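You operate a simulated robot arm through the tools that you are given. There is no shell and no other tool. Be economical: measure what you need, move in short steps, check, and stop when the job is done.

You are at the controls of a simulated two-armed robot. One attempt, no reset.

## Task
Hold the rusty sleeve on the blue table top steady with one hand and put the heater coil from the shelf of the air bench in it with the other.

The check looks at the end state, three seconds after you hand in, the way a careful person would. Anything else that was tipped, shoved, dropped, spilled or broken makes it a failure.

## Robot
Two 7-joint arms with two-finger parallel grippers on one trunk, on a base that drives. Base frame: it is fixed to the floor where the robot stands at the start and does not move with it; the origin is under the middle of the robot, x ahead of it, y to its left, z up. Units: mm, rad, N and s.
The left shoulder is at the start at [60, 189, 753], the right one opposite. With the tool pointing down near the work surface each hand reaches from about 100 to 620 mm from the robot's upright axis, wherever it stands, measured 20 degrees to its own side. Places, roughly: rusty sleeve [-1250, -750, 750]. Payload 3.43 kg a hand.
Tool frame (each hand has its own): the origin (TCP) lies between the finger pads and is the grasp point; the fingertips stand 30 mm ahead of it; z points along the fingers, y is the line along which they close. The gripper opens to 94 mm. The fingers are 28 mm wide and 10 mm thick; the gripper's body (50 by 96 mm) begins 55 mm behind the TCP.
Orientation is that of the tool frame in the base frame, as a unit quaternion [w, x, y, z]. With the fingers straight down and closing along the base's y, the tool's x points along the base's -x, its y along +y and its z along -z.

## Interface
- The arms move only by the tool send_rows. It takes "left_plan", "right_plan" or both (then of equal length, played together; a hand with none holds still); each is a list of rows, each a list of 7 numbers: the shift along the base's x, y, z in mm, then the turn, a rotation vector about the base's x, y, z in rad, then the gripper command, from -1 (fully open) to 1 (shut), values between in proportion. In form: [[tx, ty, tz, wx, wy, wz, hand], ...]. A call has 1 to 10 rows; each row shifts and turns the commanded pose from where the row before left it. Each row takes 0.2 s and may step no farther than 50 mm and 0.15 rad from the row before; otherwise, or with a gripper value out of range, the whole call is refused. A pose out of reach is approached as far as the arm can. The call stops where the force on the tool passes 40 N (or 10 N more than at its start, if that is more) or the arm is blocked; 0.2 s more then pass. Each finger travels about 153 mm/s and halts on what it meets, pressing with about 37 N; the grip force reading is that of the motor and also rises with nothing between the fingers. The clock runs only during rows and for 0.2 s after the last one: add rows that do not move to give the fingers time. It gives the time, the measured TCP pose, the force on the tool (base axes), the opening and the grip force at its end, in the units of the frame above (readings bear some noise), with the torque about the TCP (base axes, N m) and any sound that the robot's microphone picked up, and new pictures: "views" is both (left out), scene, wrist or none (wrist: the cameras of the hands that moved).
- Cameras (640 x 400 px; columns grow to the right, rows downward): "scene" is now at [6.9, 8.4, 1311.4]; the picture's right is [0.10, -0.99, 0.00], its down [-0.87, -0.09, -0.48] and it looks along [0.48, 0.05, -0.88] (base axes); focal length 282 px, centre (320, 200). "left" rides on the left gripper at [76, -14, -103] in its tool frame; the picture's right is [0.18, 0.98, 0.00], its down [-0.75, 0.14, -0.64] and it looks along [-0.63, 0.12, 0.77] (tool axes); focal length 243 px, centre (320, 200). "right" rides on the right gripper at [76, 14, -103] in its tool frame; the picture's right is [-0.18, 0.98, 0.00], its down [-0.75, -0.14, -0.64] and it looks along [-0.63, -0.12, 0.77] (tool axes); focal length 243 px, centre (320, 200). There is no depth. A picture from a camera that has moved, and an enlarged one, comes with that camera's place and axes in the base frame and with its lens. The place of the scene camera against the robot may be out by one fixed shift of up to 25 mm in any direction.
- lift_body(by): slides the trunk up (or, below 0, down) by that many mm; the arms and the scene camera ride with it, the base frame stays. It gives what a move gives, with no picture.
- roll_base(legs): drives the robot by 1 to 6 legs, each [ahead, left, turn to the left] in mm, mm and rad, along the robot's own axes; the way and the turn of a leg run together, so that a leg with both is an arc; at most 1500 mm and 3.142 rad a leg. The arms and the cameras ride along, it lands a little off, and it stops where it bumps. It gives what a move gives, and a new picture of the scene camera.
- aim_head(pan, tilt): turns the head with the scene camera to pan (to the left, within 1.501 rad either way) and tilt (down, from -0.506 to 1.204), counted from straight ahead of the robot. It gives what a move gives, and a new picture of the scene camera.
- close_up(camera, box): a new picture of the part [left, top, right, bottom] of that camera's present view, enlarged. The clock stands still meanwhile.
- hand_in(): hands the job in; it is judged then, once.

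Work in short steps. Places have to be worked out from the pictures, the camera data and where the tool is seen: move nearer, look again, correct. Check each grasp and each placing, and mend what went wrong. You have 120 turns and 260 pictures in all, those below and enlarged ones among them. Open the grippers and draw the arms clear of the work before you hand the job in, unless the task says otherwise; then end with one line.

The tools are called after "Request:" as a command line: name --argument value ..., lists and objects as JSON in quotes. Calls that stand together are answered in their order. send_rows: Moves the arms, as the interface text tells. Its arguments: {"type":"object","properties":{"left_plan":{"type":"array","items":{"type":"array","items":{"type":"number"}}},"right_plan":{"type":"array","items":{"type":"array","items":{"type":"number"}}},"views":{"type":"string","enum":["both","scene","wrist","none"]}},"required":[]} The other tools are called the same way: lift_body (by) slides the trunk up or down; roll_base (legs) drives the base; aim_head (pan, tilt) turns the head that bears the scene camera; close_up (camera, box) takes an enlarged picture of a part of a camera's view; hand_in () hands the job in.

At the start:

```text
time_s: 0.0
left_ee_pos: [276.8, 180.9, 591.5]
left_orientation: [0.233, 0.007, 0.972, -0.006]
left_contact_force: [-37.3, -24.1, -840.2]
left_torque: [19.09, -111.49, 1.95]
left_width: 93.9
left_grasp_force: 0.0
right_ee_pos: [475.4, -49.3, 588.4]
right_orientation: [0.0, 0.0, 1.0, -0.001]
right_contact_force: [-0.1, 0.0, -0.4]
right_torque: [0.0, 0.0, 0.0]
right_width: 94.0
right_grasp_force: 0.1
trunk travel left (down, up): [-425.0, 565.0]
robot x, y, heading: [-3.1, -0.5, 0.002]
head pan, tilt: [0.105, 1.066]
```

scene: 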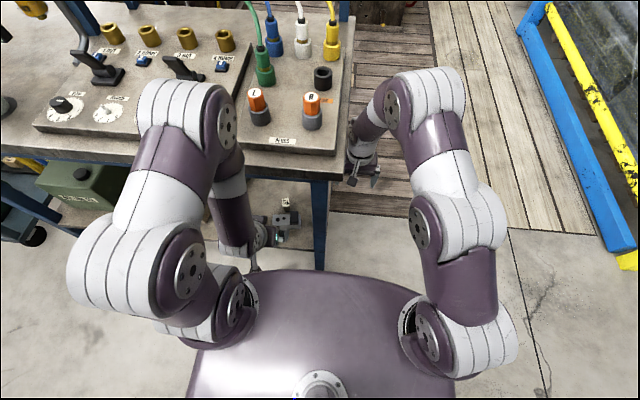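
right: 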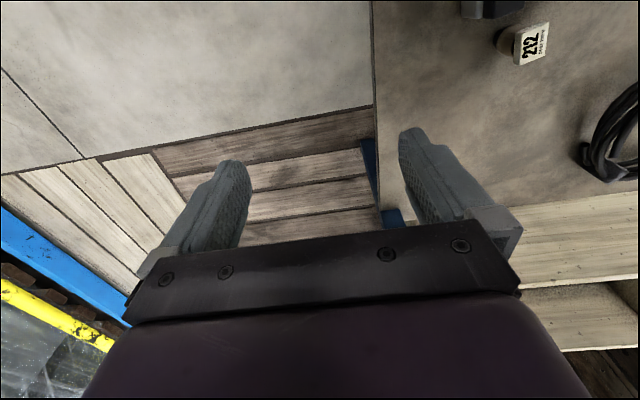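
left: 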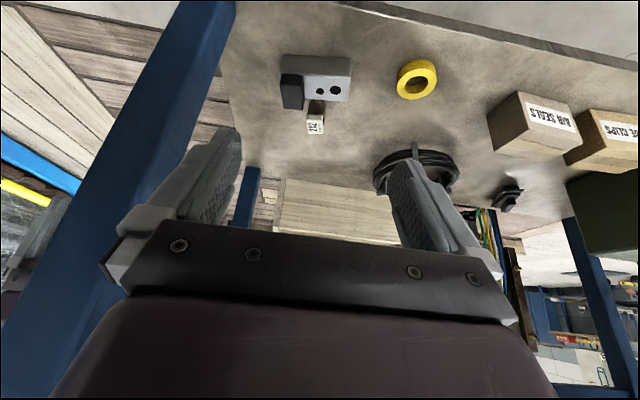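

The left hand reports a large load, so it may be touching the bench. I'll look closer before I move anything.

Request:
close_up --camera "left" --box '[220, 0, 640, 262]'

Request:
close_up --camera "scene" --box '[140, 60, 460, 260]'

Request:
close_up --camera "right" --box '[320, 0, 640, 200]'

```text
1.52 times, centred on (430, 131) of left
camera zoom: at [161.7, 169.2, 648.5], right [-0.15, 0.98, -0.09], down [0.38, 0.14, 0.91], along [0.91, 0.1, -0.4], focal length 370 px, centre (152, 305)
```

zoom: 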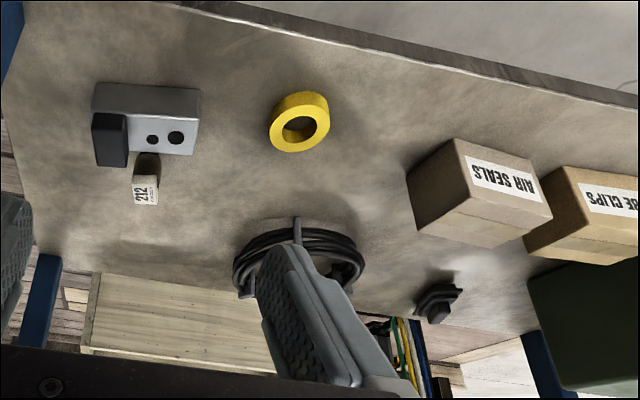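

```text
2.00 times, centred on (300, 160) of scene
camera zoom: at [6.9, 8.4, 1311.4], right [0.1, -0.99, 0.0], down [-0.87, -0.09, -0.48], along [0.48, 0.05, -0.88], focal length 564 px, centre (360, 280)
```

zoom: 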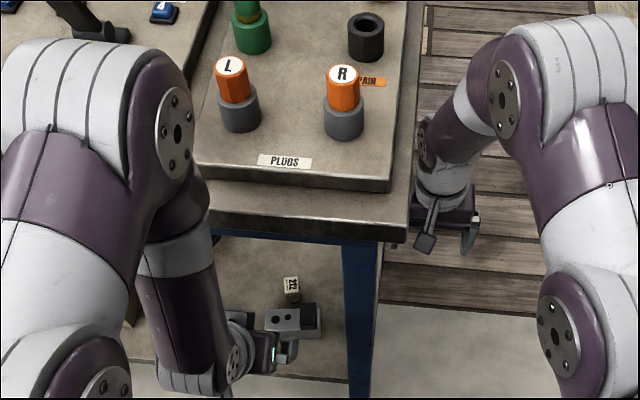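

```text
2.00 times, centred on (480, 100) of right
camera zoom: at [397.9, -34.6, 689.4], right [0.18, 0.98, 0.0], down [0.75, -0.14, 0.64], along [0.63, -0.12, -0.77], focal length 485 px, centre (0, 400)
```

zoom: 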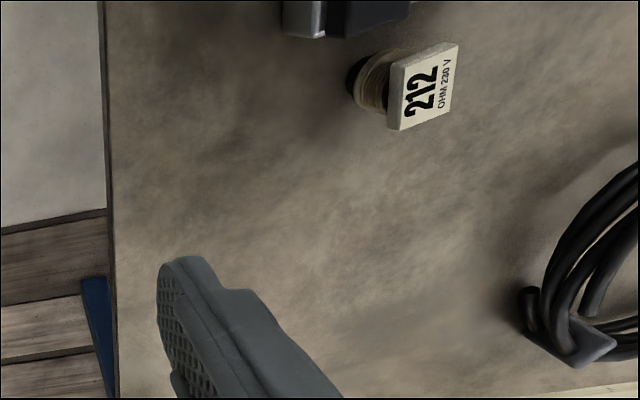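

The heater coil looks like the part tagged "212 OHM 230 V", which I place at about (476, 180, 345) on the low shelf. I'll send a row that doesn't move, to see whether the left hand's load is real.

Request:
send_rows --left_plan '[[0, 0, 0, 0, 0, 0, -1]]' --views "none"

Request:
aim_head --pan 0.35 --tilt 0.9

```text
time_s: 0.4
left_ee_pos: [277.3, 179.7, 589.9]
left_orientation: [0.235, 0.009, 0.972, -0.005]
left_contact_force: [-79.6, -27.9, -371.9]
left_torque: [10.24, -55.04, 1.81]
left_width: 94.2
left_grasp_force: 0.1
right_ee_pos: [474.3, -50.4, 586.7]
right_orientation: [-0.001, 0.0, 1.0, 0.001]
right_contact_force: [-0.4, 0.6, -0.2]
right_torque: [0.03, -0.04, -0.02]
right_width: 93.8
right_grasp_force: 0.1
trunk travel left (down, up): [-425.0, 565.0]
robot x, y, heading: [-0.6, 1.9, 0.001]
head pan, tilt: [0.105, 1.066]
```

```text
time_s: 1.2
left_ee_pos: [277.5, 180.3, 589.7]
left_orientation: [0.237, 0.009, 0.972, -0.004]
left_contact_force: [-31.9, -5.2, -372.8]
left_torque: [8.53, -51.51, -0.06]
left_width: 93.8
left_grasp_force: 0.0
right_ee_pos: [473.5, -49.2, 586.8]
right_orientation: [0.0, 0.0, 1.0, 0.0]
right_contact_force: [-0.7, -0.5, 0.2]
right_torque: [0.0, -0.01, 0.0]
right_width: 93.8
right_grasp_force: 0.0
trunk travel left (down, up): [-425.0, 565.0]
robot x, y, heading: [3.3, 2.5, -0.001]
head pan, tilt: [0.351, 0.901]
camera scene: at [12.7, 27.4, 1323.1], right [0.34, -0.94, 0.0], down [-0.74, -0.27, -0.62], along [0.58, 0.21, -0.78], focal length 282 px, centre (320, 200)
```

scene: 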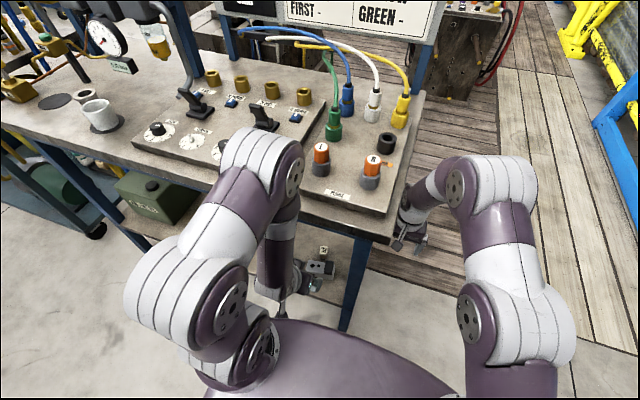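

The load on the left hand persists and seems to act near its wrist. I'll look closely at that spot.

Request:
close_up --camera "scene" --box '[200, 180, 400, 305]'

Request:
close_up --camera "scene" --box '[100, 60, 440, 272]'

```text
3.20 times, centred on (300, 242) of scene
camera zoom: at [12.7, 27.4, 1323.1], right [0.34, -0.94, 0.0], down [-0.74, -0.27, -0.62], along [0.58, 0.21, -0.78], focal length 902 px, centre (384, 64)
```

zoom: 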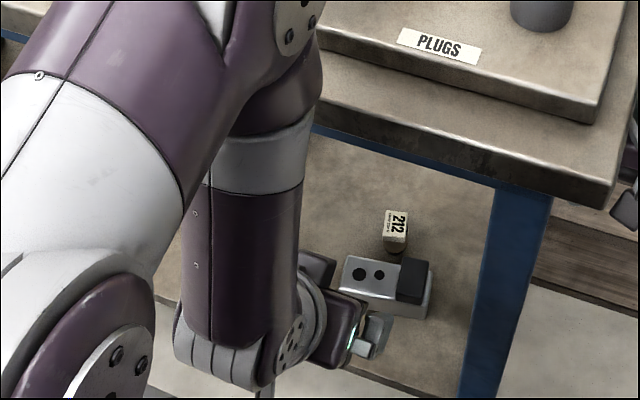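

```text
1.88 times, centred on (270, 166) of scene
camera zoom: at [12.7, 27.4, 1323.1], right [0.34, -0.94, 0.0], down [-0.74, -0.27, -0.62], along [0.58, 0.21, -0.78], focal length 530 px, centre (414, 264)
```

zoom: 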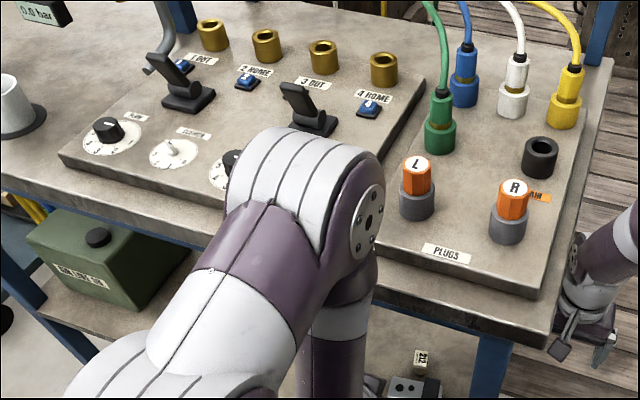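

I can't see what is loading the left arm. Backing straight away from the bench clears both arms without sweeping over anything, and it shows whether the bench is the contact.

Request:
roll_base --legs '[[-150, 0, 0]]'

```text
time_s: 2.5
left_ee_pos: [126.0, 180.7, 590.5]
left_orientation: [0.238, 0.01, 0.971, -0.005]
left_contact_force: [-14.5, 4.2, -361.0]
left_torque: [7.43, -48.44, -0.79]
left_width: 94.0
left_grasp_force: 0.1
right_ee_pos: [320.5, -49.5, 586.1]
right_orientation: [-0.001, 0.001, 1.0, 0.0]
right_contact_force: [-0.1, -0.8, 0.4]
right_torque: [0.03, 0.01, 0.03]
right_width: 94.2
right_grasp_force: 0.0
trunk travel left (down, up): [-425.0, 565.0]
robot x, y, heading: [-155.5, -0.2, -0.005]
head pan, tilt: [0.351, 0.901]
camera scene: at [-140.8, 27.6, 1323.1], right [0.34, -0.94, 0.0], down [-0.74, -0.27, -0.62], along [0.58, 0.21, -0.78], focal length 282 px, centre (320, 200)
```

scene: 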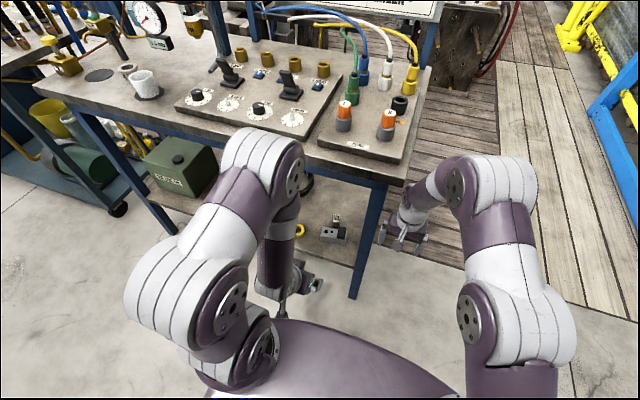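

The load moved with the robot, so it is the arm pressing on itself. I'll extend the left hand forward and a little up to unfold it.

Request:
send_rows --left_plan '[[15, 0, 10, 0, 0, 0, -1], [30, 0, 10, 0, 0, 0, -1], [30, 0, 10, 0, 0, 0, -1], [30, 0, 10, 0, 0, 0, -1]]' --views "scene"

```text
time_s: 2.9
left_ee_pos: [125.0, 179.5, 588.1]
left_orientation: [0.23, 0.009, 0.973, -0.004]
left_contact_force: [-4.9, -15.4, -156.7]
left_torque: [4.56, -20.69, 1.81]
left_width: 93.9
left_grasp_force: 0.0
right_ee_pos: [322.0, -50.1, 587.4]
right_orientation: [0.0, 0.001, 1.0, -0.001]
right_contact_force: [0.0, -0.7, -0.5]
right_torque: [0.03, 0.05, 0.02]
right_width: 94.0
right_grasp_force: 0.0
trunk travel left (down, up): [-425.0, 565.0]
robot x, y, heading: [-153.8, 0.6, -0.002]
head pan, tilt: [0.351, 0.901]
stopped in row 1 (left hand): the force on the tool passed its limit (the readings are from after the stop); the commanded pose is now the measured one
camera scene: at [-139.7, 27.6, 1323.1], right [0.34, -0.94, 0.0], down [-0.74, -0.27, -0.62], along [0.58, 0.21, -0.78], focal length 282 px, centre (320, 200)
```

scene: 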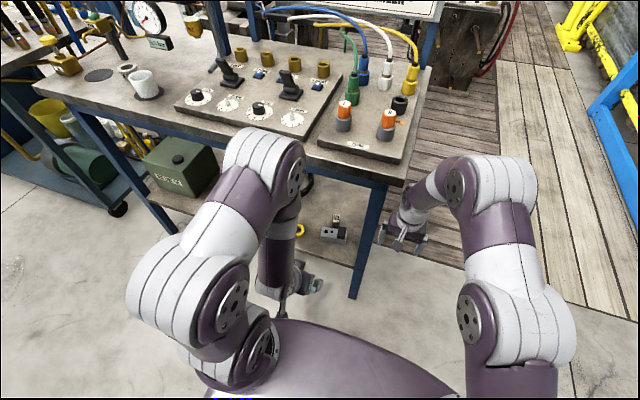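

The force pushes the tool down, so I'll yield to it with small downward and forward steps.

Request:
send_rows --left_plan '[[0, 0, -15, 0, 0, 0, -1], [0, 0, -15, 0, 0, 0, -1]]' --views "none"

```text
time_s: 3.5
left_ee_pos: [134.3, 178.9, 560.9]
left_orientation: [0.239, 0.011, 0.971, -0.006]
left_contact_force: [-0.4, -1.4, 0.2]
left_torque: [-0.01, -0.02, -0.04]
left_width: 93.9
left_grasp_force: 0.0
right_ee_pos: [321.4, -50.7, 586.1]
right_orientation: [0.0, 0.001, 1.0, 0.0]
right_contact_force: [-0.3, -0.4, 0.0]
right_torque: [-0.01, -0.02, -0.01]
right_width: 94.0
right_grasp_force: 0.1
trunk travel left (down, up): [-425.0, 565.0]
robot x, y, heading: [-151.8, 2.9, 0.0]
head pan, tilt: [0.351, 0.901]
```

The left arm is free now. Next I move the right hand out to the side and up, and bring the left hand forward to a free pose before lowering the trunk, so the arm can go in under the bench top.

Request:
send_rows --left_plan '[[35, 0, 0, 0, 0, 0, -1], [35, 0, 0, 0, 0, 0, -1], [35, 0, 0, 0, 0, 0, -1], [15, 0, 35, 0, 0, 0, -1], [0, 0, 40, 0, 0, 0, -1], [0, 0, 40, 0, 0, 0, -1], [0, 0, 40, 0, 0, 0, -1]]' --right_plan '[[-10, -30, 20, 0, 0, 0, -1], [-10, -40, 20, 0, 0, 0, -1], [-10, -40, 20, 0, 0, 0, -1], [-10, -40, 20, 0, 0, 0, -1], [0, -40, 20, 0, 0, 0, -1], [0, -20, 20, 0, 0, 0, -1], [0, 0, 20, 0, 0, 0, -1]]' --views "both"

```text
time_s: 5.1
left_ee_pos: [245.5, 179.4, 715.6]
left_orientation: [0.228, 0.01, 0.974, -0.004]
left_contact_force: [-0.4, -0.5, -0.5]
left_torque: [0.04, 0.01, 0.01]
left_width: 93.9
left_grasp_force: 0.1
right_ee_pos: [282.9, -258.4, 727.1]
right_orientation: [-0.001, 0.001, 1.0, 0.0]
right_contact_force: [-0.9, 0.7, -0.1]
right_torque: [0.02, -0.05, -0.01]
right_width: 94.0
right_grasp_force: 0.0
trunk travel left (down, up): [-425.0, 565.0]
robot x, y, heading: [-153.8, 1.7, 0.0]
head pan, tilt: [0.351, 0.901]
camera scene: at [-140.5, 27.7, 1323.1], right [0.34, -0.94, 0.0], down [-0.74, -0.27, -0.62], along [0.58, 0.21, -0.78], focal length 282 px, centre (320, 200)
camera right: at [205.7, -243.6, 830.1], right [0.19, 0.98, 0.0], down [0.75, -0.14, 0.64], along [0.63, -0.12, -0.77], focal length 243 px, centre (320, 200)
camera left: at [130.2, 169.0, 773.7], right [-0.14, 0.99, -0.09], down [0.39, 0.14, 0.91], along [0.91, 0.1, -0.41], focal length 243 px, centre (320, 200)
```

scene: 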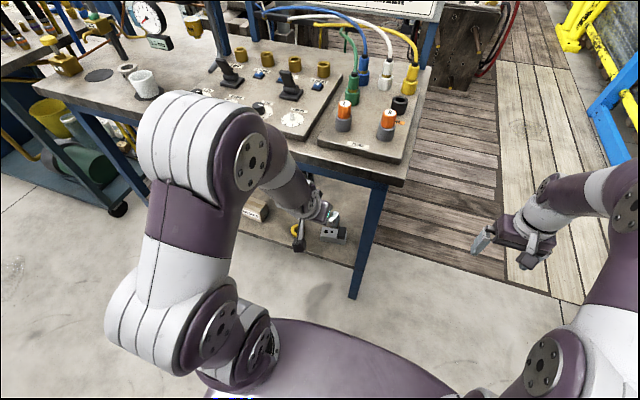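
right: 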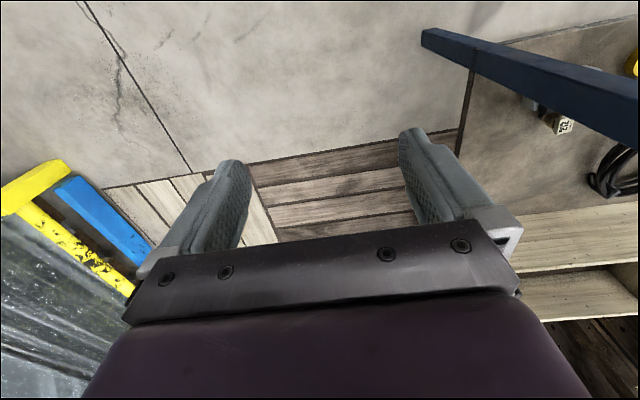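
left: 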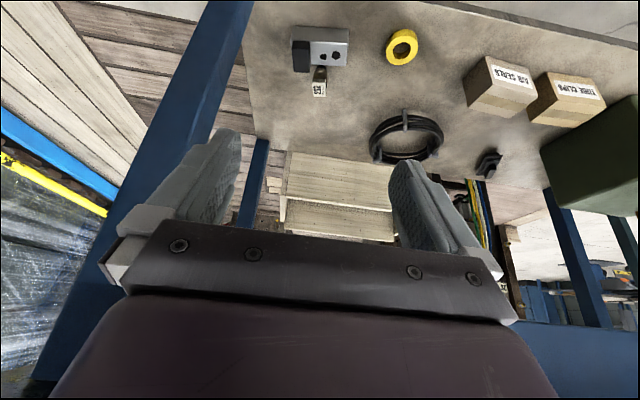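

Both hands are clear, so I lower the trunk by 280 mm.

Request:
lift_body --by -280

Request:
send_rows --left_plan '[[0, 0, 10, 0, -0.1, 0, -1], [0, 0, 10, 0, -0.1, 0, -1], [0, 0, 10, 0, -0.1, 0, -1]]' --views "both"

Request:
close_up --camera "left" --box '[220, 0, 460, 150]'

```text
time_s: 7.9
left_ee_pos: [245.7, 179.0, 434.4]
left_orientation: [0.229, 0.01, 0.973, -0.004]
left_contact_force: [-0.2, 0.7, -0.5]
left_torque: [0.0, 0.05, -0.02]
left_width: 93.8
left_grasp_force: 0.1
right_ee_pos: [282.6, -258.7, 446.4]
right_orientation: [-0.001, 0.001, 1.0, 0.0]
right_contact_force: [-0.6, 0.0, 0.6]
right_torque: [0.03, 0.02, -0.01]
right_width: 94.0
right_grasp_force: 0.0
trunk travel left (down, up): [-145.0, 845.0]
robot x, y, heading: [-151.6, 0.0, -0.0]
head pan, tilt: [0.351, 0.901]
```

```text
time_s: 8.7
left_ee_pos: [245.4, 179.4, 465.3]
left_orientation: [0.372, 0.011, 0.928, -0.003]
left_contact_force: [0.4, -0.4, -0.9]
left_torque: [0.01, 0.03, -0.03]
left_width: 93.7
left_grasp_force: 0.0
right_ee_pos: [282.7, -259.3, 448.1]
right_orientation: [0.0, 0.001, 1.0, 0.0]
right_contact_force: [0.2, -0.1, 0.8]
right_torque: [0.01, 0.03, 0.01]
right_width: 94.1
right_grasp_force: 0.1
trunk travel left (down, up): [-145.0, 845.0]
robot x, y, heading: [-151.4, -2.1, 0.001]
head pan, tilt: [0.351, 0.901]
camera scene: at [-139.6, 27.6, 1043.1], right [0.34, -0.94, 0.0], down [-0.74, -0.27, -0.62], along [0.58, 0.21, -0.78], focal length 282 px, centre (320, 200)
camera left: at [118.5, 169.1, 486.8], right [-0.11, 0.99, -0.12], down [0.1, 0.14, 0.99], along [0.99, 0.1, -0.12], focal length 243 px, centre (320, 200)
```

scene: 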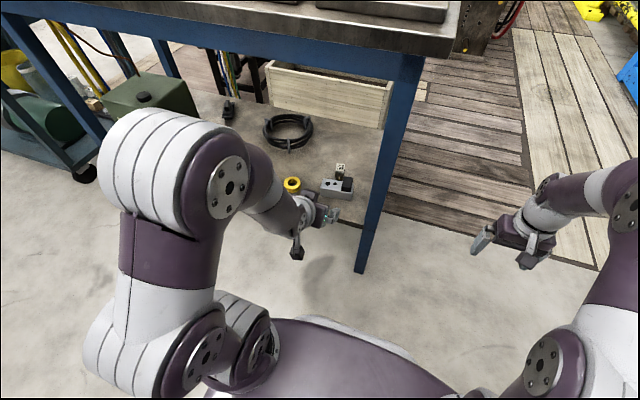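
left: 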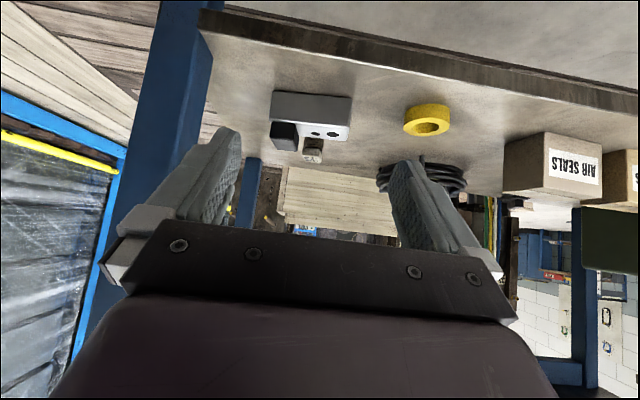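

```text
2.67 times, centred on (340, 75) of left
camera zoom: at [118.5, 169.1, 486.8], right [-0.11, 0.99, -0.12], down [0.1, 0.14, 0.99], along [0.99, 0.1, -0.12], focal length 647 px, centre (267, 533)
```

zoom: 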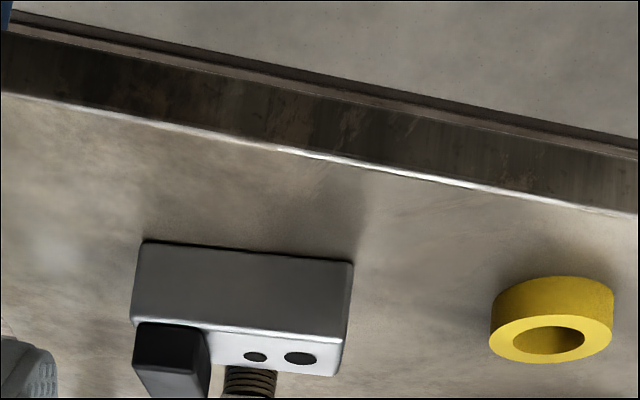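

A grey block with two holes stands just in front of the coil, so I must come in over it from above. I'll extend the hand a little, then drive in under the bench top.

Request:
send_rows --left_plan '[[30, 0, 5, 0, 0.05, 0, -1], [30, 0, 10, 0, 0.05, 0, -1]]' --views "none"

Request:
roll_base --legs '[[110, 0, 0]]'

Request:
close_up --camera "left" --box '[160, 0, 480, 200]'

```text
time_s: 9.3
left_ee_pos: [304.9, 179.0, 481.7]
left_orientation: [0.324, 0.01, 0.946, -0.003]
left_contact_force: [0.0, 0.1, -0.2]
left_torque: [0.0, 0.02, 0.03]
left_width: 94.1
left_grasp_force: 0.1
right_ee_pos: [282.1, -258.0, 446.4]
right_orientation: [0.0, 0.001, 1.0, 0.001]
right_contact_force: [-0.2, 0.0, -0.6]
right_torque: [0.01, -0.02, -0.04]
right_width: 94.1
right_grasp_force: 0.0
trunk travel left (down, up): [-145.0, 845.0]
robot x, y, heading: [-153.7, 1.4, -0.002]
head pan, tilt: [0.351, 0.901]
```

```text
time_s: 10.5
left_ee_pos: [413.2, 179.3, 479.6]
left_orientation: [0.325, 0.01, 0.946, -0.003]
left_contact_force: [-1.1, -0.4, -0.5]
left_torque: [0.0, 0.01, -0.01]
left_width: 94.0
left_grasp_force: 0.0
right_ee_pos: [391.4, -258.4, 447.1]
right_orientation: [0.0, 0.0, 1.0, 0.0]
right_contact_force: [-0.8, 0.0, -0.5]
right_torque: [-0.02, 0.0, 0.02]
right_width: 93.9
right_grasp_force: 0.0
trunk travel left (down, up): [-145.0, 845.0]
robot x, y, heading: [-42.9, -0.7, 0.002]
head pan, tilt: [0.351, 0.901]
camera scene: at [-30.8, 27.5, 1043.1], right [0.34, -0.94, 0.0], down [-0.74, -0.27, -0.62], along [0.58, 0.21, -0.78], focal length 282 px, centre (320, 200)
```

scene: 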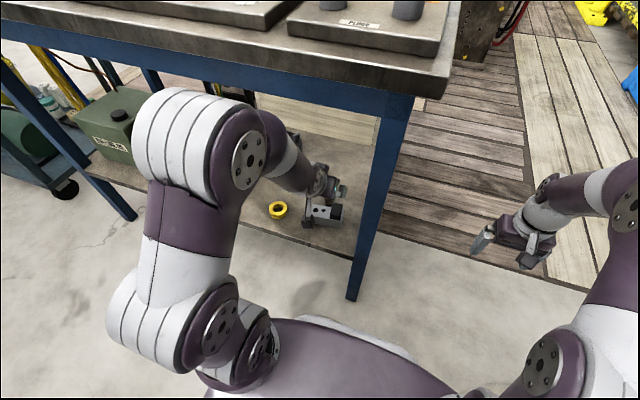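

```text
2.00 times, centred on (320, 100) of left
camera zoom: at [289.5, 169.1, 515.0], right [-0.13, 0.99, -0.11], down [0.2, 0.14, 0.97], along [0.97, 0.1, -0.22], focal length 485 px, centre (320, 400)
```

zoom: 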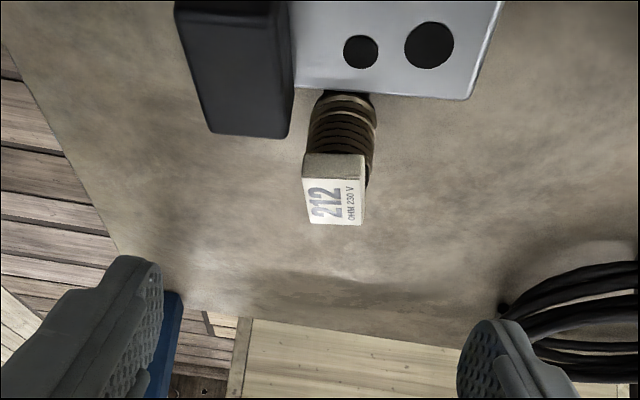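

From two views the coil's head (cream block, about 22 mm) is near (481, 186) with its top at z≈381, turned about 15° about z. I'll align the hand at a standoff along its approach line.

Request:
send_rows --left_plan '[[8, -2, -15, 0, 0, 0.1, -1], [8, -2, -15, 0, 0, 0.1, -1], [8, -2, -15, 0, 0, 0.08, -1]]' --views "none"

Request:
close_up --camera "left" --box '[160, 0, 480, 200]'

```text
time_s: 11.3
left_ee_pos: [435.6, 175.0, 436.2]
left_orientation: [0.322, -0.123, 0.938, 0.043]
left_contact_force: [0.4, -0.3, -0.5]
left_torque: [-0.01, 0.0, -0.04]
left_width: 93.9
left_grasp_force: 0.1
right_ee_pos: [392.4, -257.5, 446.3]
right_orientation: [0.0, 0.0, 1.0, 0.0]
right_contact_force: [0.2, -0.5, 0.1]
right_torque: [-0.02, -0.02, 0.03]
right_width: 94.2
right_grasp_force: 0.1
trunk travel left (down, up): [-145.0, 845.0]
robot x, y, heading: [-46.2, -0.9, -0.0]
head pan, tilt: [0.351, 0.901]
```

```text
2.00 times, centred on (320, 100) of left
camera zoom: at [320.7, 130.7, 469.7], right [-0.39, 0.91, -0.11], down [0.16, 0.19, 0.97], along [0.91, 0.36, -0.22], focal length 485 px, centre (320, 400)
```

zoom: 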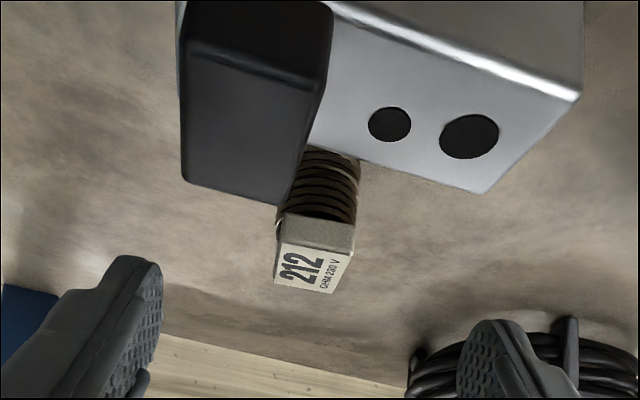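

The hand is aligned with the head to within 2–3°, and the new view gives (479, 184), which agrees. The black tab stands at x≤447, z≤387, so the fingers clear it by about 20 mm. I'll go in along the tool axis.

Request:
send_rows --left_plan '[[12, 2.5, -17, 0, 0, 0, -1], [12, 2.5, -17, 0, 0, 0, -1], [11.6, 2.6, -18, 0, 0, 0, -1]]' --views "wrist"

Request:
close_up --camera "left" --box '[160, 60, 480, 260]'

```text
time_s: 12.1
left_ee_pos: [471.7, 182.2, 383.2]
left_orientation: [0.323, -0.123, 0.937, 0.042]
left_contact_force: [0.8, -0.3, 0.2]
left_torque: [0.0, 0.0, 0.06]
left_width: 94.1
left_grasp_force: 0.1
right_ee_pos: [391.0, -258.7, 445.7]
right_orientation: [0.0, 0.0, 1.0, 0.0]
right_contact_force: [0.5, 0.6, 0.5]
right_torque: [-0.01, -0.03, -0.01]
right_width: 94.2
right_grasp_force: 0.0
trunk travel left (down, up): [-145.0, 845.0]
robot x, y, heading: [-41.2, 1.0, 0.001]
head pan, tilt: [0.351, 0.901]
camera left: at [357.1, 138.7, 417.2], right [-0.39, 0.91, -0.11], down [0.16, 0.19, 0.97], along [0.91, 0.36, -0.22], focal length 243 px, centre (320, 200)
```

left: 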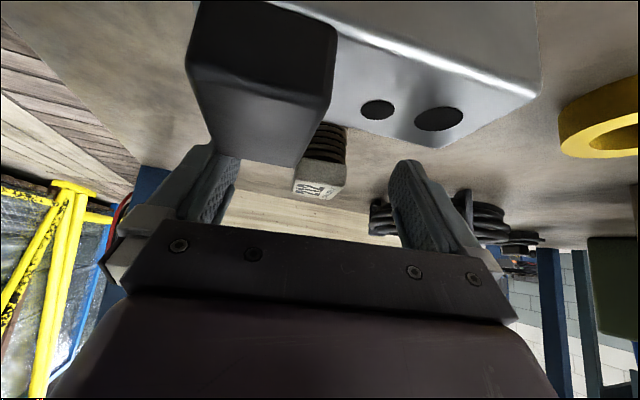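

```text
2.00 times, centred on (320, 160) of left
camera zoom: at [357.1, 138.7, 417.2], right [-0.39, 0.91, -0.11], down [0.16, 0.19, 0.97], along [0.91, 0.36, -0.22], focal length 485 px, centre (320, 280)
```

zoom: 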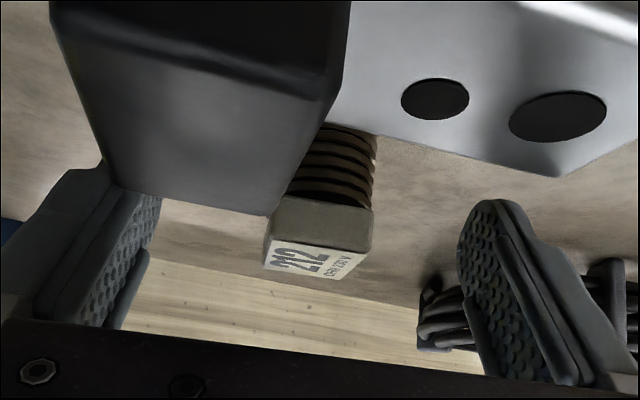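

The head sits between the fingers and is centred to about 1 mm. I close gently in stages.

Request:
send_rows --left_plan '[[0, 0, 0, 0, 0, 0, -0.3], [0, 0, 0, 0, 0, 0, 0.2], [0, 0, 0, 0, 0, 0, 0.6], [0, 0, 0, 0, 0, 0, 1], [0, 0, 0, 0, 0, 0, 1]]' --views "none"

Request:
close_up --camera "left" --box '[160, 60, 480, 260]'

```text
time_s: 13.3
left_ee_pos: [471.3, 183.3, 382.7]
left_orientation: [0.322, -0.123, 0.938, 0.043]
left_contact_force: [-0.2, -0.7, -0.7]
left_torque: [-0.04, -0.01, 0.0]
left_width: 29.7
left_grasp_force: 37.6
right_ee_pos: [391.8, -258.3, 446.8]
right_orientation: [0.0, 0.0, 1.0, 0.0]
right_contact_force: [-0.1, 0.3, -0.4]
right_torque: [-0.02, -0.03, -0.02]
right_width: 93.9
right_grasp_force: 0.2
trunk travel left (down, up): [-145.0, 845.0]
robot x, y, heading: [-40.5, 2.0, 0.0]
head pan, tilt: [0.351, 0.901]
```

```text
2.00 times, centred on (320, 160) of left
camera zoom: at [356.8, 138.7, 417.1], right [-0.39, 0.91, -0.11], down [0.16, 0.19, 0.97], along [0.91, 0.36, -0.22], focal length 485 px, centre (320, 280)
```

zoom: 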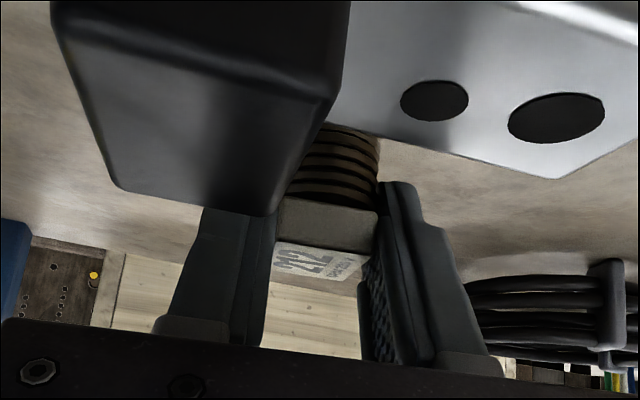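

It grips at 29.7 mm with 37 N. I lift the coil 30 mm straight up and check it.

Request:
send_rows --left_plan '[[0, 0, 10, 0, 0, 0, 1], [0, 0, 20, 0, 0, 0, 1], [0, 0, 30, 0, 0, 0, 1], [0, 0, 30, 0, 0, 0, 1]]' --views "wrist"

```text
time_s: 14.3
left_ee_pos: [472.1, 182.8, 472.4]
left_orientation: [0.321, -0.123, 0.938, 0.041]
left_contact_force: [1.2, -0.3, -1.4]
left_torque: [0.03, 0.02, 0.02]
left_width: 29.5
left_grasp_force: 36.7
right_ee_pos: [392.3, -257.4, 447.2]
right_orientation: [0.0, 0.001, 1.0, 0.0]
right_contact_force: [0.3, 0.0, 0.4]
right_torque: [0.0, -0.02, 0.02]
right_width: 93.8
right_grasp_force: 0.1
trunk travel left (down, up): [-145.0, 845.0]
robot x, y, heading: [-43.6, 1.9, 0.002]
head pan, tilt: [0.351, 0.901]
camera left: at [356.1, 137.5, 506.6], right [-0.39, 0.91, -0.11], down [0.16, 0.19, 0.97], along [0.91, 0.36, -0.22], focal length 243 px, centre (320, 200)
```

left: 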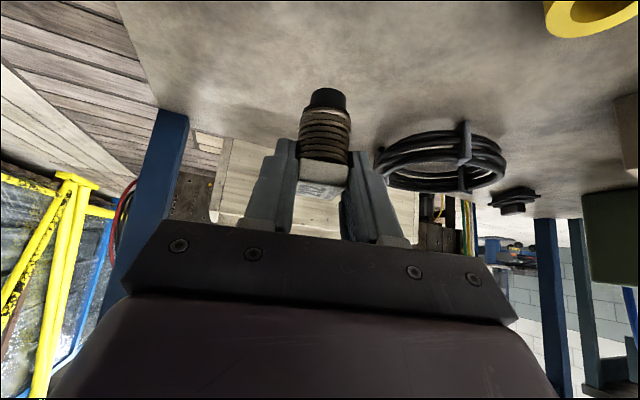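

The coil is held firmly: head in the fingers, black tip at the bottom. I back out of the bench and then look towards the blue table.

Request:
roll_base --legs '[[-220, 0, 0]]'

Request:
aim_head --pan -1.5 --tilt 0.4

Request:
aim_head --pan 1.5 --tilt 0.4

```text
time_s: 16.0
left_ee_pos: [248.4, 181.1, 471.2]
left_orientation: [0.322, -0.122, 0.938, 0.042]
left_contact_force: [0.0, -0.7, -1.4]
left_torque: [-0.02, 0.0, 0.0]
left_width: 29.7
left_grasp_force: 37.1
right_ee_pos: [166.3, -258.9, 447.4]
right_orientation: [0.0, 0.002, 1.0, 0.0]
right_contact_force: [-0.2, 0.0, 0.3]
right_torque: [-0.04, 0.03, 0.0]
right_width: 94.1
right_grasp_force: 0.0
trunk travel left (down, up): [-145.0, 845.0]
robot x, y, heading: [-267.7, -0.5, 0.0]
head pan, tilt: [0.351, 0.901]
camera scene: at [-254.6, 27.9, 1043.1], right [0.34, -0.94, 0.0], down [-0.74, -0.27, -0.62], along [0.58, 0.21, -0.78], focal length 282 px, centre (320, 200)
```

scene: 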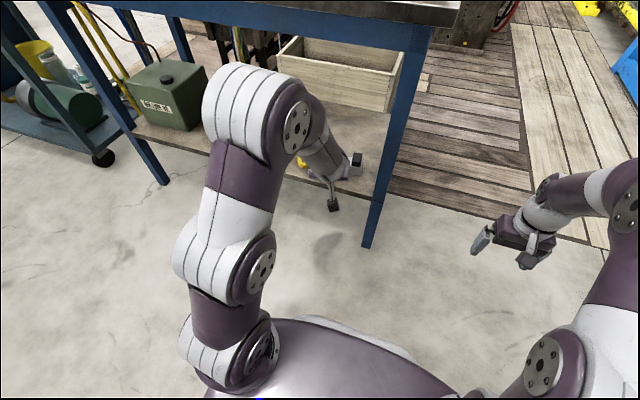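

```text
time_s: 17.8
left_ee_pos: [249.2, 181.1, 471.9]
left_orientation: [0.322, -0.121, 0.938, 0.043]
left_contact_force: [-0.6, 0.0, -2.1]
left_torque: [0.0, 0.01, 0.0]
left_width: 29.6
left_grasp_force: 36.4
right_ee_pos: [167.9, -259.2, 446.2]
right_orientation: [0.001, 0.002, 1.0, 0.001]
right_contact_force: [-0.5, 0.4, -0.9]
right_torque: [0.01, -0.01, -0.03]
right_width: 94.2
right_grasp_force: 0.0
trunk travel left (down, up): [-145.0, 845.0]
robot x, y, heading: [-268.2, -0.7, -0.003]
head pan, tilt: [-1.499, 0.4]
camera scene: at [-319.3, -90.2, 1086.1], right [-1.0, -0.07, 0.0], down [-0.03, 0.39, -0.92], along [0.06, -0.92, -0.39], focal length 282 px, centre (320, 200)
```

scene: 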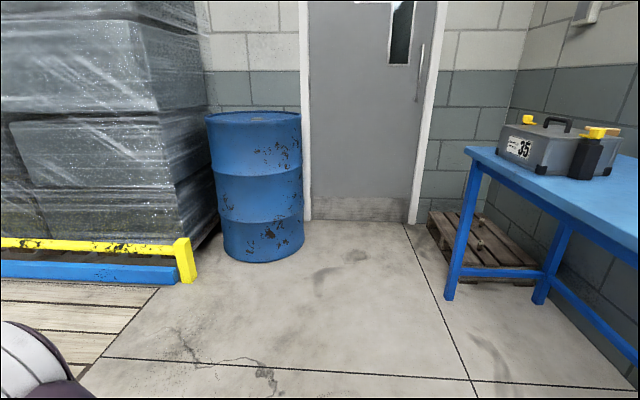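

```text
time_s: 20.4
left_ee_pos: [248.7, 181.1, 471.9]
left_orientation: [0.322, -0.121, 0.938, 0.042]
left_contact_force: [-0.5, -1.3, -1.1]
left_torque: [-0.01, 0.02, 0.01]
left_width: 29.3
left_grasp_force: 37.3
right_ee_pos: [167.9, -258.7, 447.0]
right_orientation: [0.001, 0.002, 1.0, 0.0]
right_contact_force: [-0.9, 0.4, 0.7]
right_torque: [0.0, -0.05, -0.01]
right_width: 94.1
right_grasp_force: 0.0
trunk travel left (down, up): [-145.0, 845.0]
robot x, y, heading: [-271.5, 2.1, -0.003]
head pan, tilt: [1.499, 0.4]
camera scene: at [-318.6, 94.6, 1086.1], right [1.0, -0.08, 0.0], down [-0.03, -0.39, -0.92], along [0.07, 0.92, -0.39], focal length 282 px, centre (320, 200)
```

scene: 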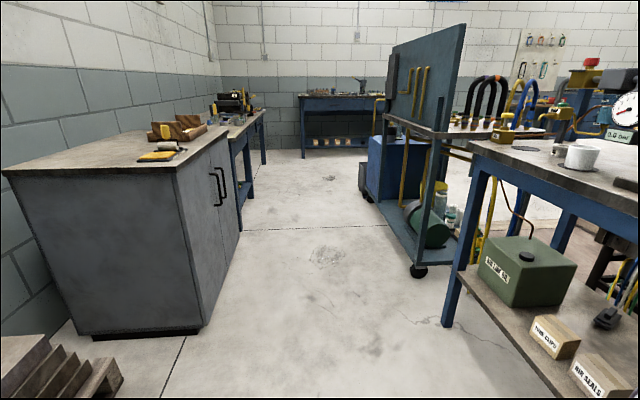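

The blue table is behind on the right: its front edge is near x≈-1050, running along y. I raise the trunk for the higher table, then drive to about (-420, -750) and face -x.

Request:
lift_body --by 620

Request:
aim_head --pan 0 --tilt 0.7

Request:
roll_base --legs '[[-150, 0, 0], [0, 0, -1.571], [700, 0, 0], [0, 0, -1.571]]'

```text
refused: 620 is not a number from -400 to 400
```

```text
time_s: 22.0
left_ee_pos: [247.5, 180.8, 471.7]
left_orientation: [0.322, -0.122, 0.938, 0.043]
left_contact_force: [-0.2, 0.3, -0.6]
left_torque: [-0.01, 0.0, 0.03]
left_width: 29.3
left_grasp_force: 37.1
right_ee_pos: [166.2, -258.9, 447.1]
right_orientation: [0.0, 0.002, 1.0, 0.0]
right_contact_force: [0.3, -0.1, 0.3]
right_torque: [-0.01, -0.02, -0.01]
right_width: 93.6
right_grasp_force: 0.0
trunk travel left (down, up): [-145.0, 845.0]
robot x, y, heading: [-264.7, 1.6, -0.001]
head pan, tilt: [0.0, 0.7]
camera scene: at [-240.7, 2.0, 1059.3], right [0.0, -1.0, 0.0], down [-0.64, 0.0, -0.76], along [0.76, 0.0, -0.64], focal length 282 px, centre (320, 200)
```

scene: 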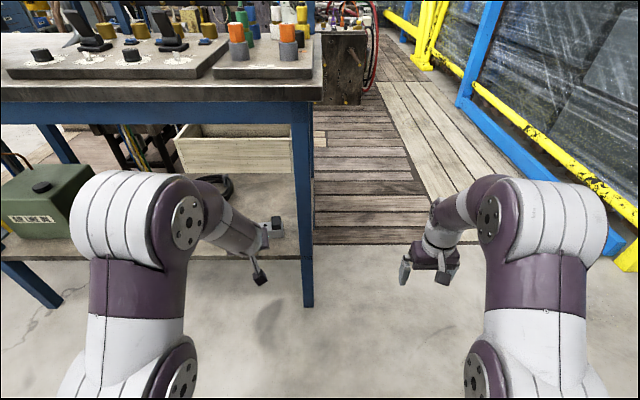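

```text
time_s: 34.4
left_ee_pos: [-929.1, -873.4, 472.3]
left_orientation: [0.046, 0.936, 0.132, -0.322]
left_contact_force: [-0.3, 0.8, -1.8]
left_torque: [0.03, 0.0, -0.01]
left_width: 29.4
left_grasp_force: 36.8
right_ee_pos: [-860.2, -431.2, 446.9]
right_orientation: [0.0, 1.0, 0.009, 0.001]
right_contact_force: [-0.1, -0.4, 0.3]
right_torque: [0.02, -0.02, 0.03]
right_width: 94.0
right_grasp_force: 0.1
trunk travel left (down, up): [-145.0, 845.0]
robot x, y, heading: [-416.7, -683.0, -3.125]
head pan, tilt: [0.0, 0.7]
camera scene: at [-442.3, -679.9, 1059.3], right [-0.02, 1.0, 0.0], down [0.64, 0.01, -0.76], along [-0.76, -0.01, -0.64], focal length 282 px, centre (320, 200)
```

scene: 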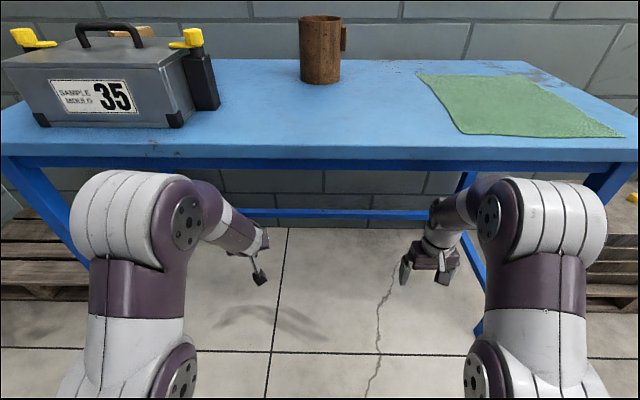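

The sleeve stands straight ahead. I'm not sure where the table edge is, so I back up 200 mm before raising the trunk.

Request:
roll_base --legs '[[-200, 0, 0]]'

Request:
lift_body --by 400

Request:
lift_body --by 200

Request:
aim_head --pan 0 --tilt 0.75

```text
time_s: 36.0
left_ee_pos: [-728.7, -867.0, 473.1]
left_orientation: [0.046, 0.937, 0.132, -0.321]
left_contact_force: [-0.3, -0.3, -1.6]
left_torque: [-0.04, -0.03, -0.01]
left_width: 29.5
left_grasp_force: 36.8
right_ee_pos: [-657.9, -428.0, 447.5]
right_orientation: [-0.001, 1.0, 0.009, 0.0]
right_contact_force: [0.7, -0.1, 0.1]
right_torque: [0.02, 0.01, 0.02]
right_width: 94.0
right_grasp_force: 0.1
trunk travel left (down, up): [-145.0, 845.0]
robot x, y, heading: [-216.2, -677.4, -3.123]
head pan, tilt: [0.0, 0.7]
camera scene: at [-241.0, -676.1, 1059.3], right [-0.02, 1.0, 0.0], down [0.64, 0.01, -0.76], along [-0.76, -0.01, -0.64], focal length 282 px, centre (320, 200)
```

scene: 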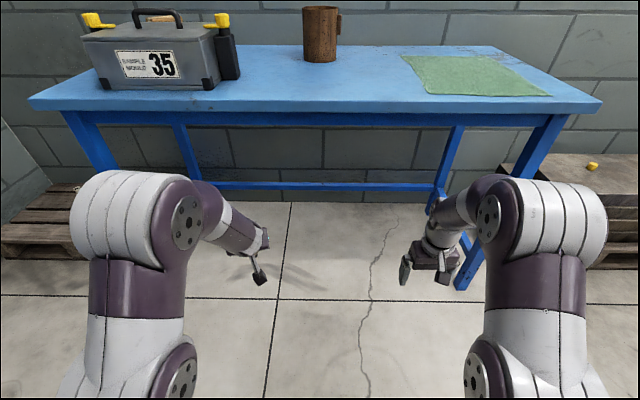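

```text
time_s: 39.8
left_ee_pos: [-729.0, -868.8, 872.1]
left_orientation: [0.046, 0.936, 0.132, -0.322]
left_contact_force: [-0.2, -0.9, -1.1]
left_torque: [-0.01, 0.02, -0.03]
left_width: 29.5
left_grasp_force: 37.2
right_ee_pos: [-657.9, -427.6, 845.4]
right_orientation: [0.0, 1.0, 0.01, 0.0]
right_contact_force: [0.9, 0.6, 0.2]
right_torque: [0.01, 0.02, 0.01]
right_width: 94.2
right_grasp_force: 0.1
trunk travel left (down, up): [-545.0, 445.0]
robot x, y, heading: [-212.9, -676.9, -3.123]
head pan, tilt: [0.0, 0.7]
```

```text
time_s: 42.0
left_ee_pos: [-728.1, -868.7, 1071.8]
left_orientation: [0.046, 0.937, 0.132, -0.321]
left_contact_force: [0.9, -0.9, -1.1]
left_torque: [-0.02, -0.04, 0.03]
left_width: 29.5
left_grasp_force: 36.8
right_ee_pos: [-658.0, -426.7, 1047.5]
right_orientation: [0.0, 1.0, 0.01, 0.0]
right_contact_force: [0.5, -0.4, 0.4]
right_torque: [-0.03, 0.01, -0.02]
right_width: 94.1
right_grasp_force: 0.0
trunk travel left (down, up): [-745.0, 245.0]
robot x, y, heading: [-214.5, -679.5, -3.121]
head pan, tilt: [0.0, 0.7]
```

```text
time_s: 42.6
left_ee_pos: [-727.9, -867.8, 1071.4]
left_orientation: [0.046, 0.936, 0.132, -0.322]
left_contact_force: [-0.2, 0.2, -0.2]
left_torque: [-0.03, 0.04, 0.02]
left_width: 29.6
left_grasp_force: 37.0
right_ee_pos: [-658.9, -427.8, 1045.9]
right_orientation: [0.0, 1.0, 0.009, 0.0]
right_contact_force: [0.6, -0.1, -0.5]
right_torque: [-0.01, 0.01, -0.02]
right_width: 93.8
right_grasp_force: 0.1
trunk travel left (down, up): [-745.0, 245.0]
robot x, y, heading: [-221.0, -674.4, -3.121]
head pan, tilt: [0.0, 0.75]
camera scene: at [-239.0, -676.0, 1655.0], right [-0.02, 1.0, 0.0], down [0.68, 0.01, -0.73], along [-0.73, -0.01, -0.68], focal length 282 px, centre (320, 200)
```

scene: 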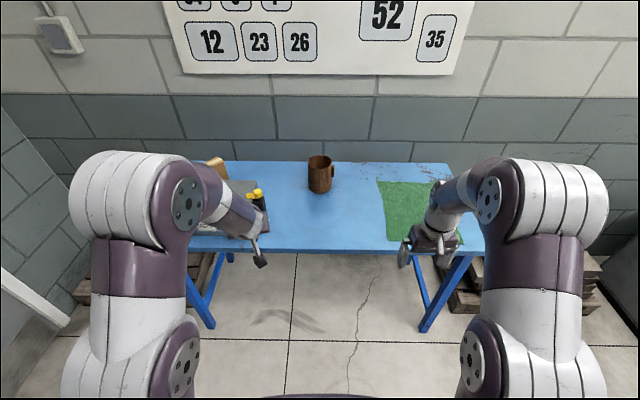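

Triangulating puts the table top near z≈790, with its front edge at x≈-895. I take a closer look at the sleeve.

Request:
close_up --camera "scene" --box '[270, 140, 370, 203]'

Request:
close_up --camera "scene" --box '[180, 140, 500, 340]'

```text
6.35 times, centred on (320, 172) of scene
camera zoom: at [-239.0, -676.0, 1655.0], right [-0.02, 1.0, 0.0], down [0.68, 0.01, -0.73], along [-0.73, -0.01, -0.68], focal length 1790 px, centre (320, 381)
```

zoom: 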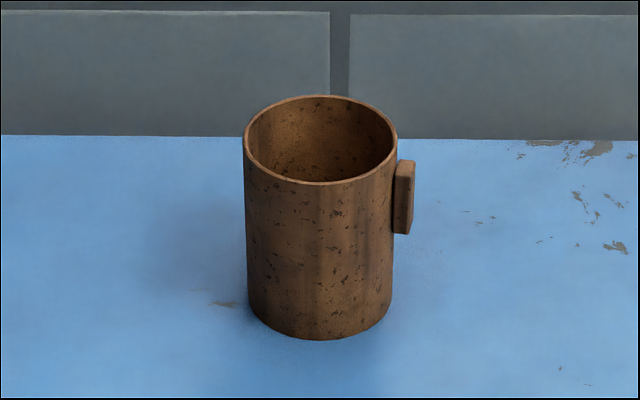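

```text
2.00 times, centred on (340, 240) of scene
camera zoom: at [-239.0, -676.0, 1655.0], right [-0.02, 1.0, 0.0], down [0.68, 0.01, -0.73], along [-0.73, -0.01, -0.68], focal length 564 px, centre (280, 120)
```

zoom: 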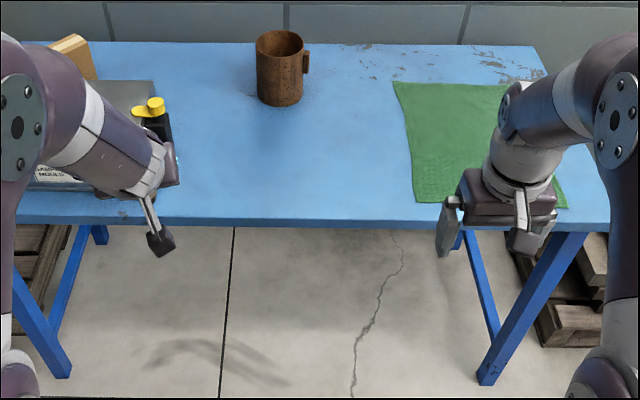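

The sleeve is a wide tube, about 105 mm across, so a coil goes in easily. It has a lug on its +y side that the right hand can grip. I draw the left hand in and up to clear the mould box, then drive closer.

Request:
send_rows --left_plan '[[0, 0, 30, 0, 0, 0, 1], [20, 30, 20, 0, 0, 0, 1], [30, 30, 10, 0, 0, 0, 1], [30, 30, 0, 0, 0, 0, 1]]' --right_plan '[[0, 0, 30, 0, 0, 0, -1], [0, 0, 30, 0, 0, 0, -1], [0, 0, 0, 0, 0, 0, -1], [0, 0, 0, 0, 0, 0, -1]]' --views "none"

Request:
roll_base --legs '[[380, 0, 0]]'

Request:
aim_head --pan 0 --tilt 0.95

```text
time_s: 43.6
left_ee_pos: [-648.6, -777.5, 1132.4]
left_orientation: [0.046, 0.936, 0.132, -0.322]
left_contact_force: [0.4, -0.6, -1.2]
left_torque: [0.02, 0.0, 0.03]
left_width: 29.3
left_grasp_force: 37.3
right_ee_pos: [-659.4, -426.3, 1109.8]
right_orientation: [0.0, 1.0, 0.009, 0.0]
right_contact_force: [-0.1, 0.7, -0.4]
right_torque: [0.0, 0.01, -0.02]
right_width: 94.1
right_grasp_force: 0.0
trunk travel left (down, up): [-745.0, 245.0]
robot x, y, heading: [-215.7, -673.6, -3.125]
head pan, tilt: [0.0, 0.75]
```

```text
time_s: 46.0
left_ee_pos: [-1033.6, -783.6, 1132.7]
left_orientation: [0.046, 0.937, 0.131, -0.321]
left_contact_force: [0.9, -0.2, -1.9]
left_torque: [0.0, -0.02, 0.03]
left_width: 29.3
left_grasp_force: 36.7
right_ee_pos: [-1044.6, -433.8, 1109.3]
right_orientation: [-0.001, 1.0, 0.009, 0.0]
right_contact_force: [0.9, -0.3, 0.1]
right_torque: [0.02, -0.01, 0.01]
right_width: 94.2
right_grasp_force: 0.1
trunk travel left (down, up): [-745.0, 245.0]
robot x, y, heading: [-604.2, -681.5, -3.126]
head pan, tilt: [0.0, 0.75]
camera scene: at [-623.6, -683.0, 1655.0], right [-0.02, 1.0, 0.0], down [0.68, 0.01, -0.73], along [-0.73, -0.01, -0.68], focal length 282 px, centre (320, 200)
```

scene: 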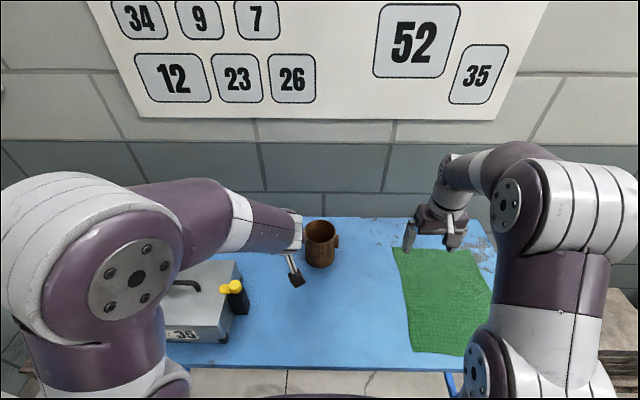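

```text
time_s: 46.8
left_ee_pos: [-1035.3, -784.4, 1130.4]
left_orientation: [0.046, 0.936, 0.131, -0.322]
left_contact_force: [-0.3, 0.4, -1.6]
left_torque: [-0.01, -0.03, -0.01]
left_width: 29.2
left_grasp_force: 36.9
right_ee_pos: [-1045.4, -432.7, 1107.3]
right_orientation: [0.0, 1.0, 0.009, 0.001]
right_contact_force: [-0.3, 0.6, 0.5]
right_torque: [0.01, 0.01, -0.01]
right_width: 93.8
right_grasp_force: 0.1
trunk travel left (down, up): [-745.0, 245.0]
robot x, y, heading: [-605.8, -681.1, -3.124]
head pan, tilt: [0.0, 0.949]
camera scene: at [-614.3, -682.8, 1639.5], right [-0.02, 1.0, 0.0], down [0.81, 0.01, -0.58], along [-0.58, -0.01, -0.81], focal length 282 px, centre (320, 200)
```

scene: 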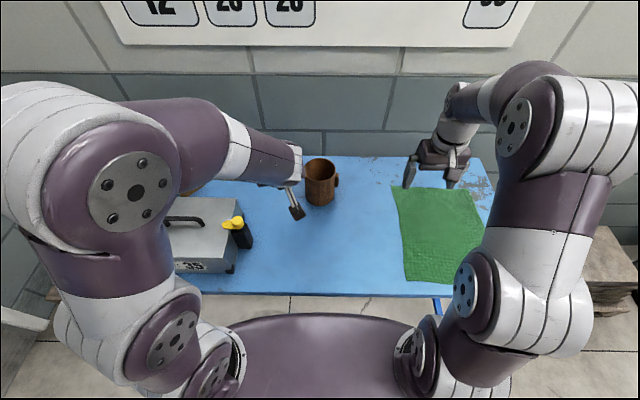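

Better triangulation now: table top about z≈800, sleeve around (-1215, -690). I'll check it from the right wrist camera, which is calibrated to the arm.

Request:
close_up --camera "right" --box '[320, 0, 640, 200]'

Request:
close_up --camera "left" --box '[160, 0, 480, 200]'

```text
2.00 times, centred on (480, 100) of right
camera zoom: at [-969.0, -445.6, 1211.3], right [-0.17, -0.99, 0.0], down [-0.76, 0.13, 0.64], along [-0.63, 0.11, -0.77], focal length 485 px, centre (0, 400)
```

zoom: 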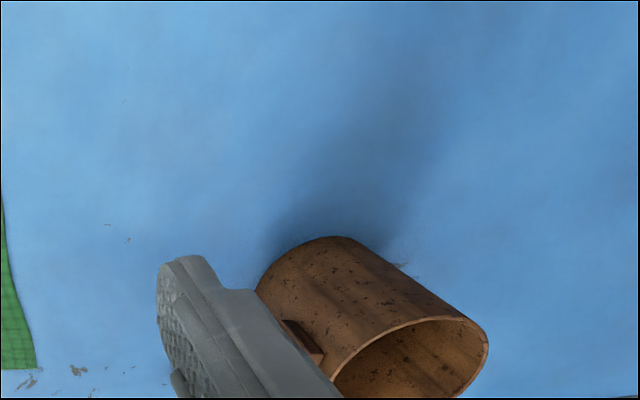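

```text
2.00 times, centred on (320, 100) of left
camera zoom: at [-920.6, -736.3, 1165.9], right [0.41, -0.91, -0.11], down [-0.15, -0.19, 0.97], along [-0.9, -0.38, -0.22], focal length 485 px, centre (320, 400)
```

zoom: 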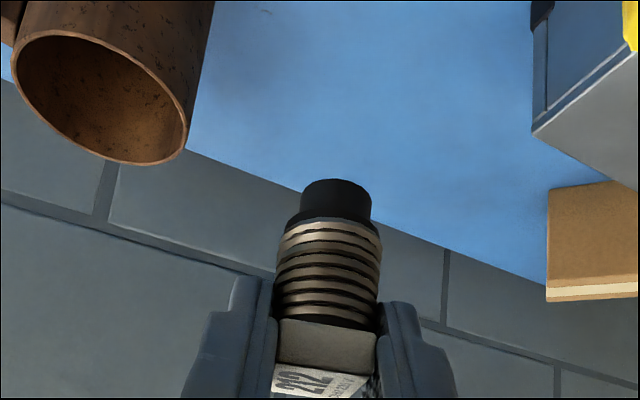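

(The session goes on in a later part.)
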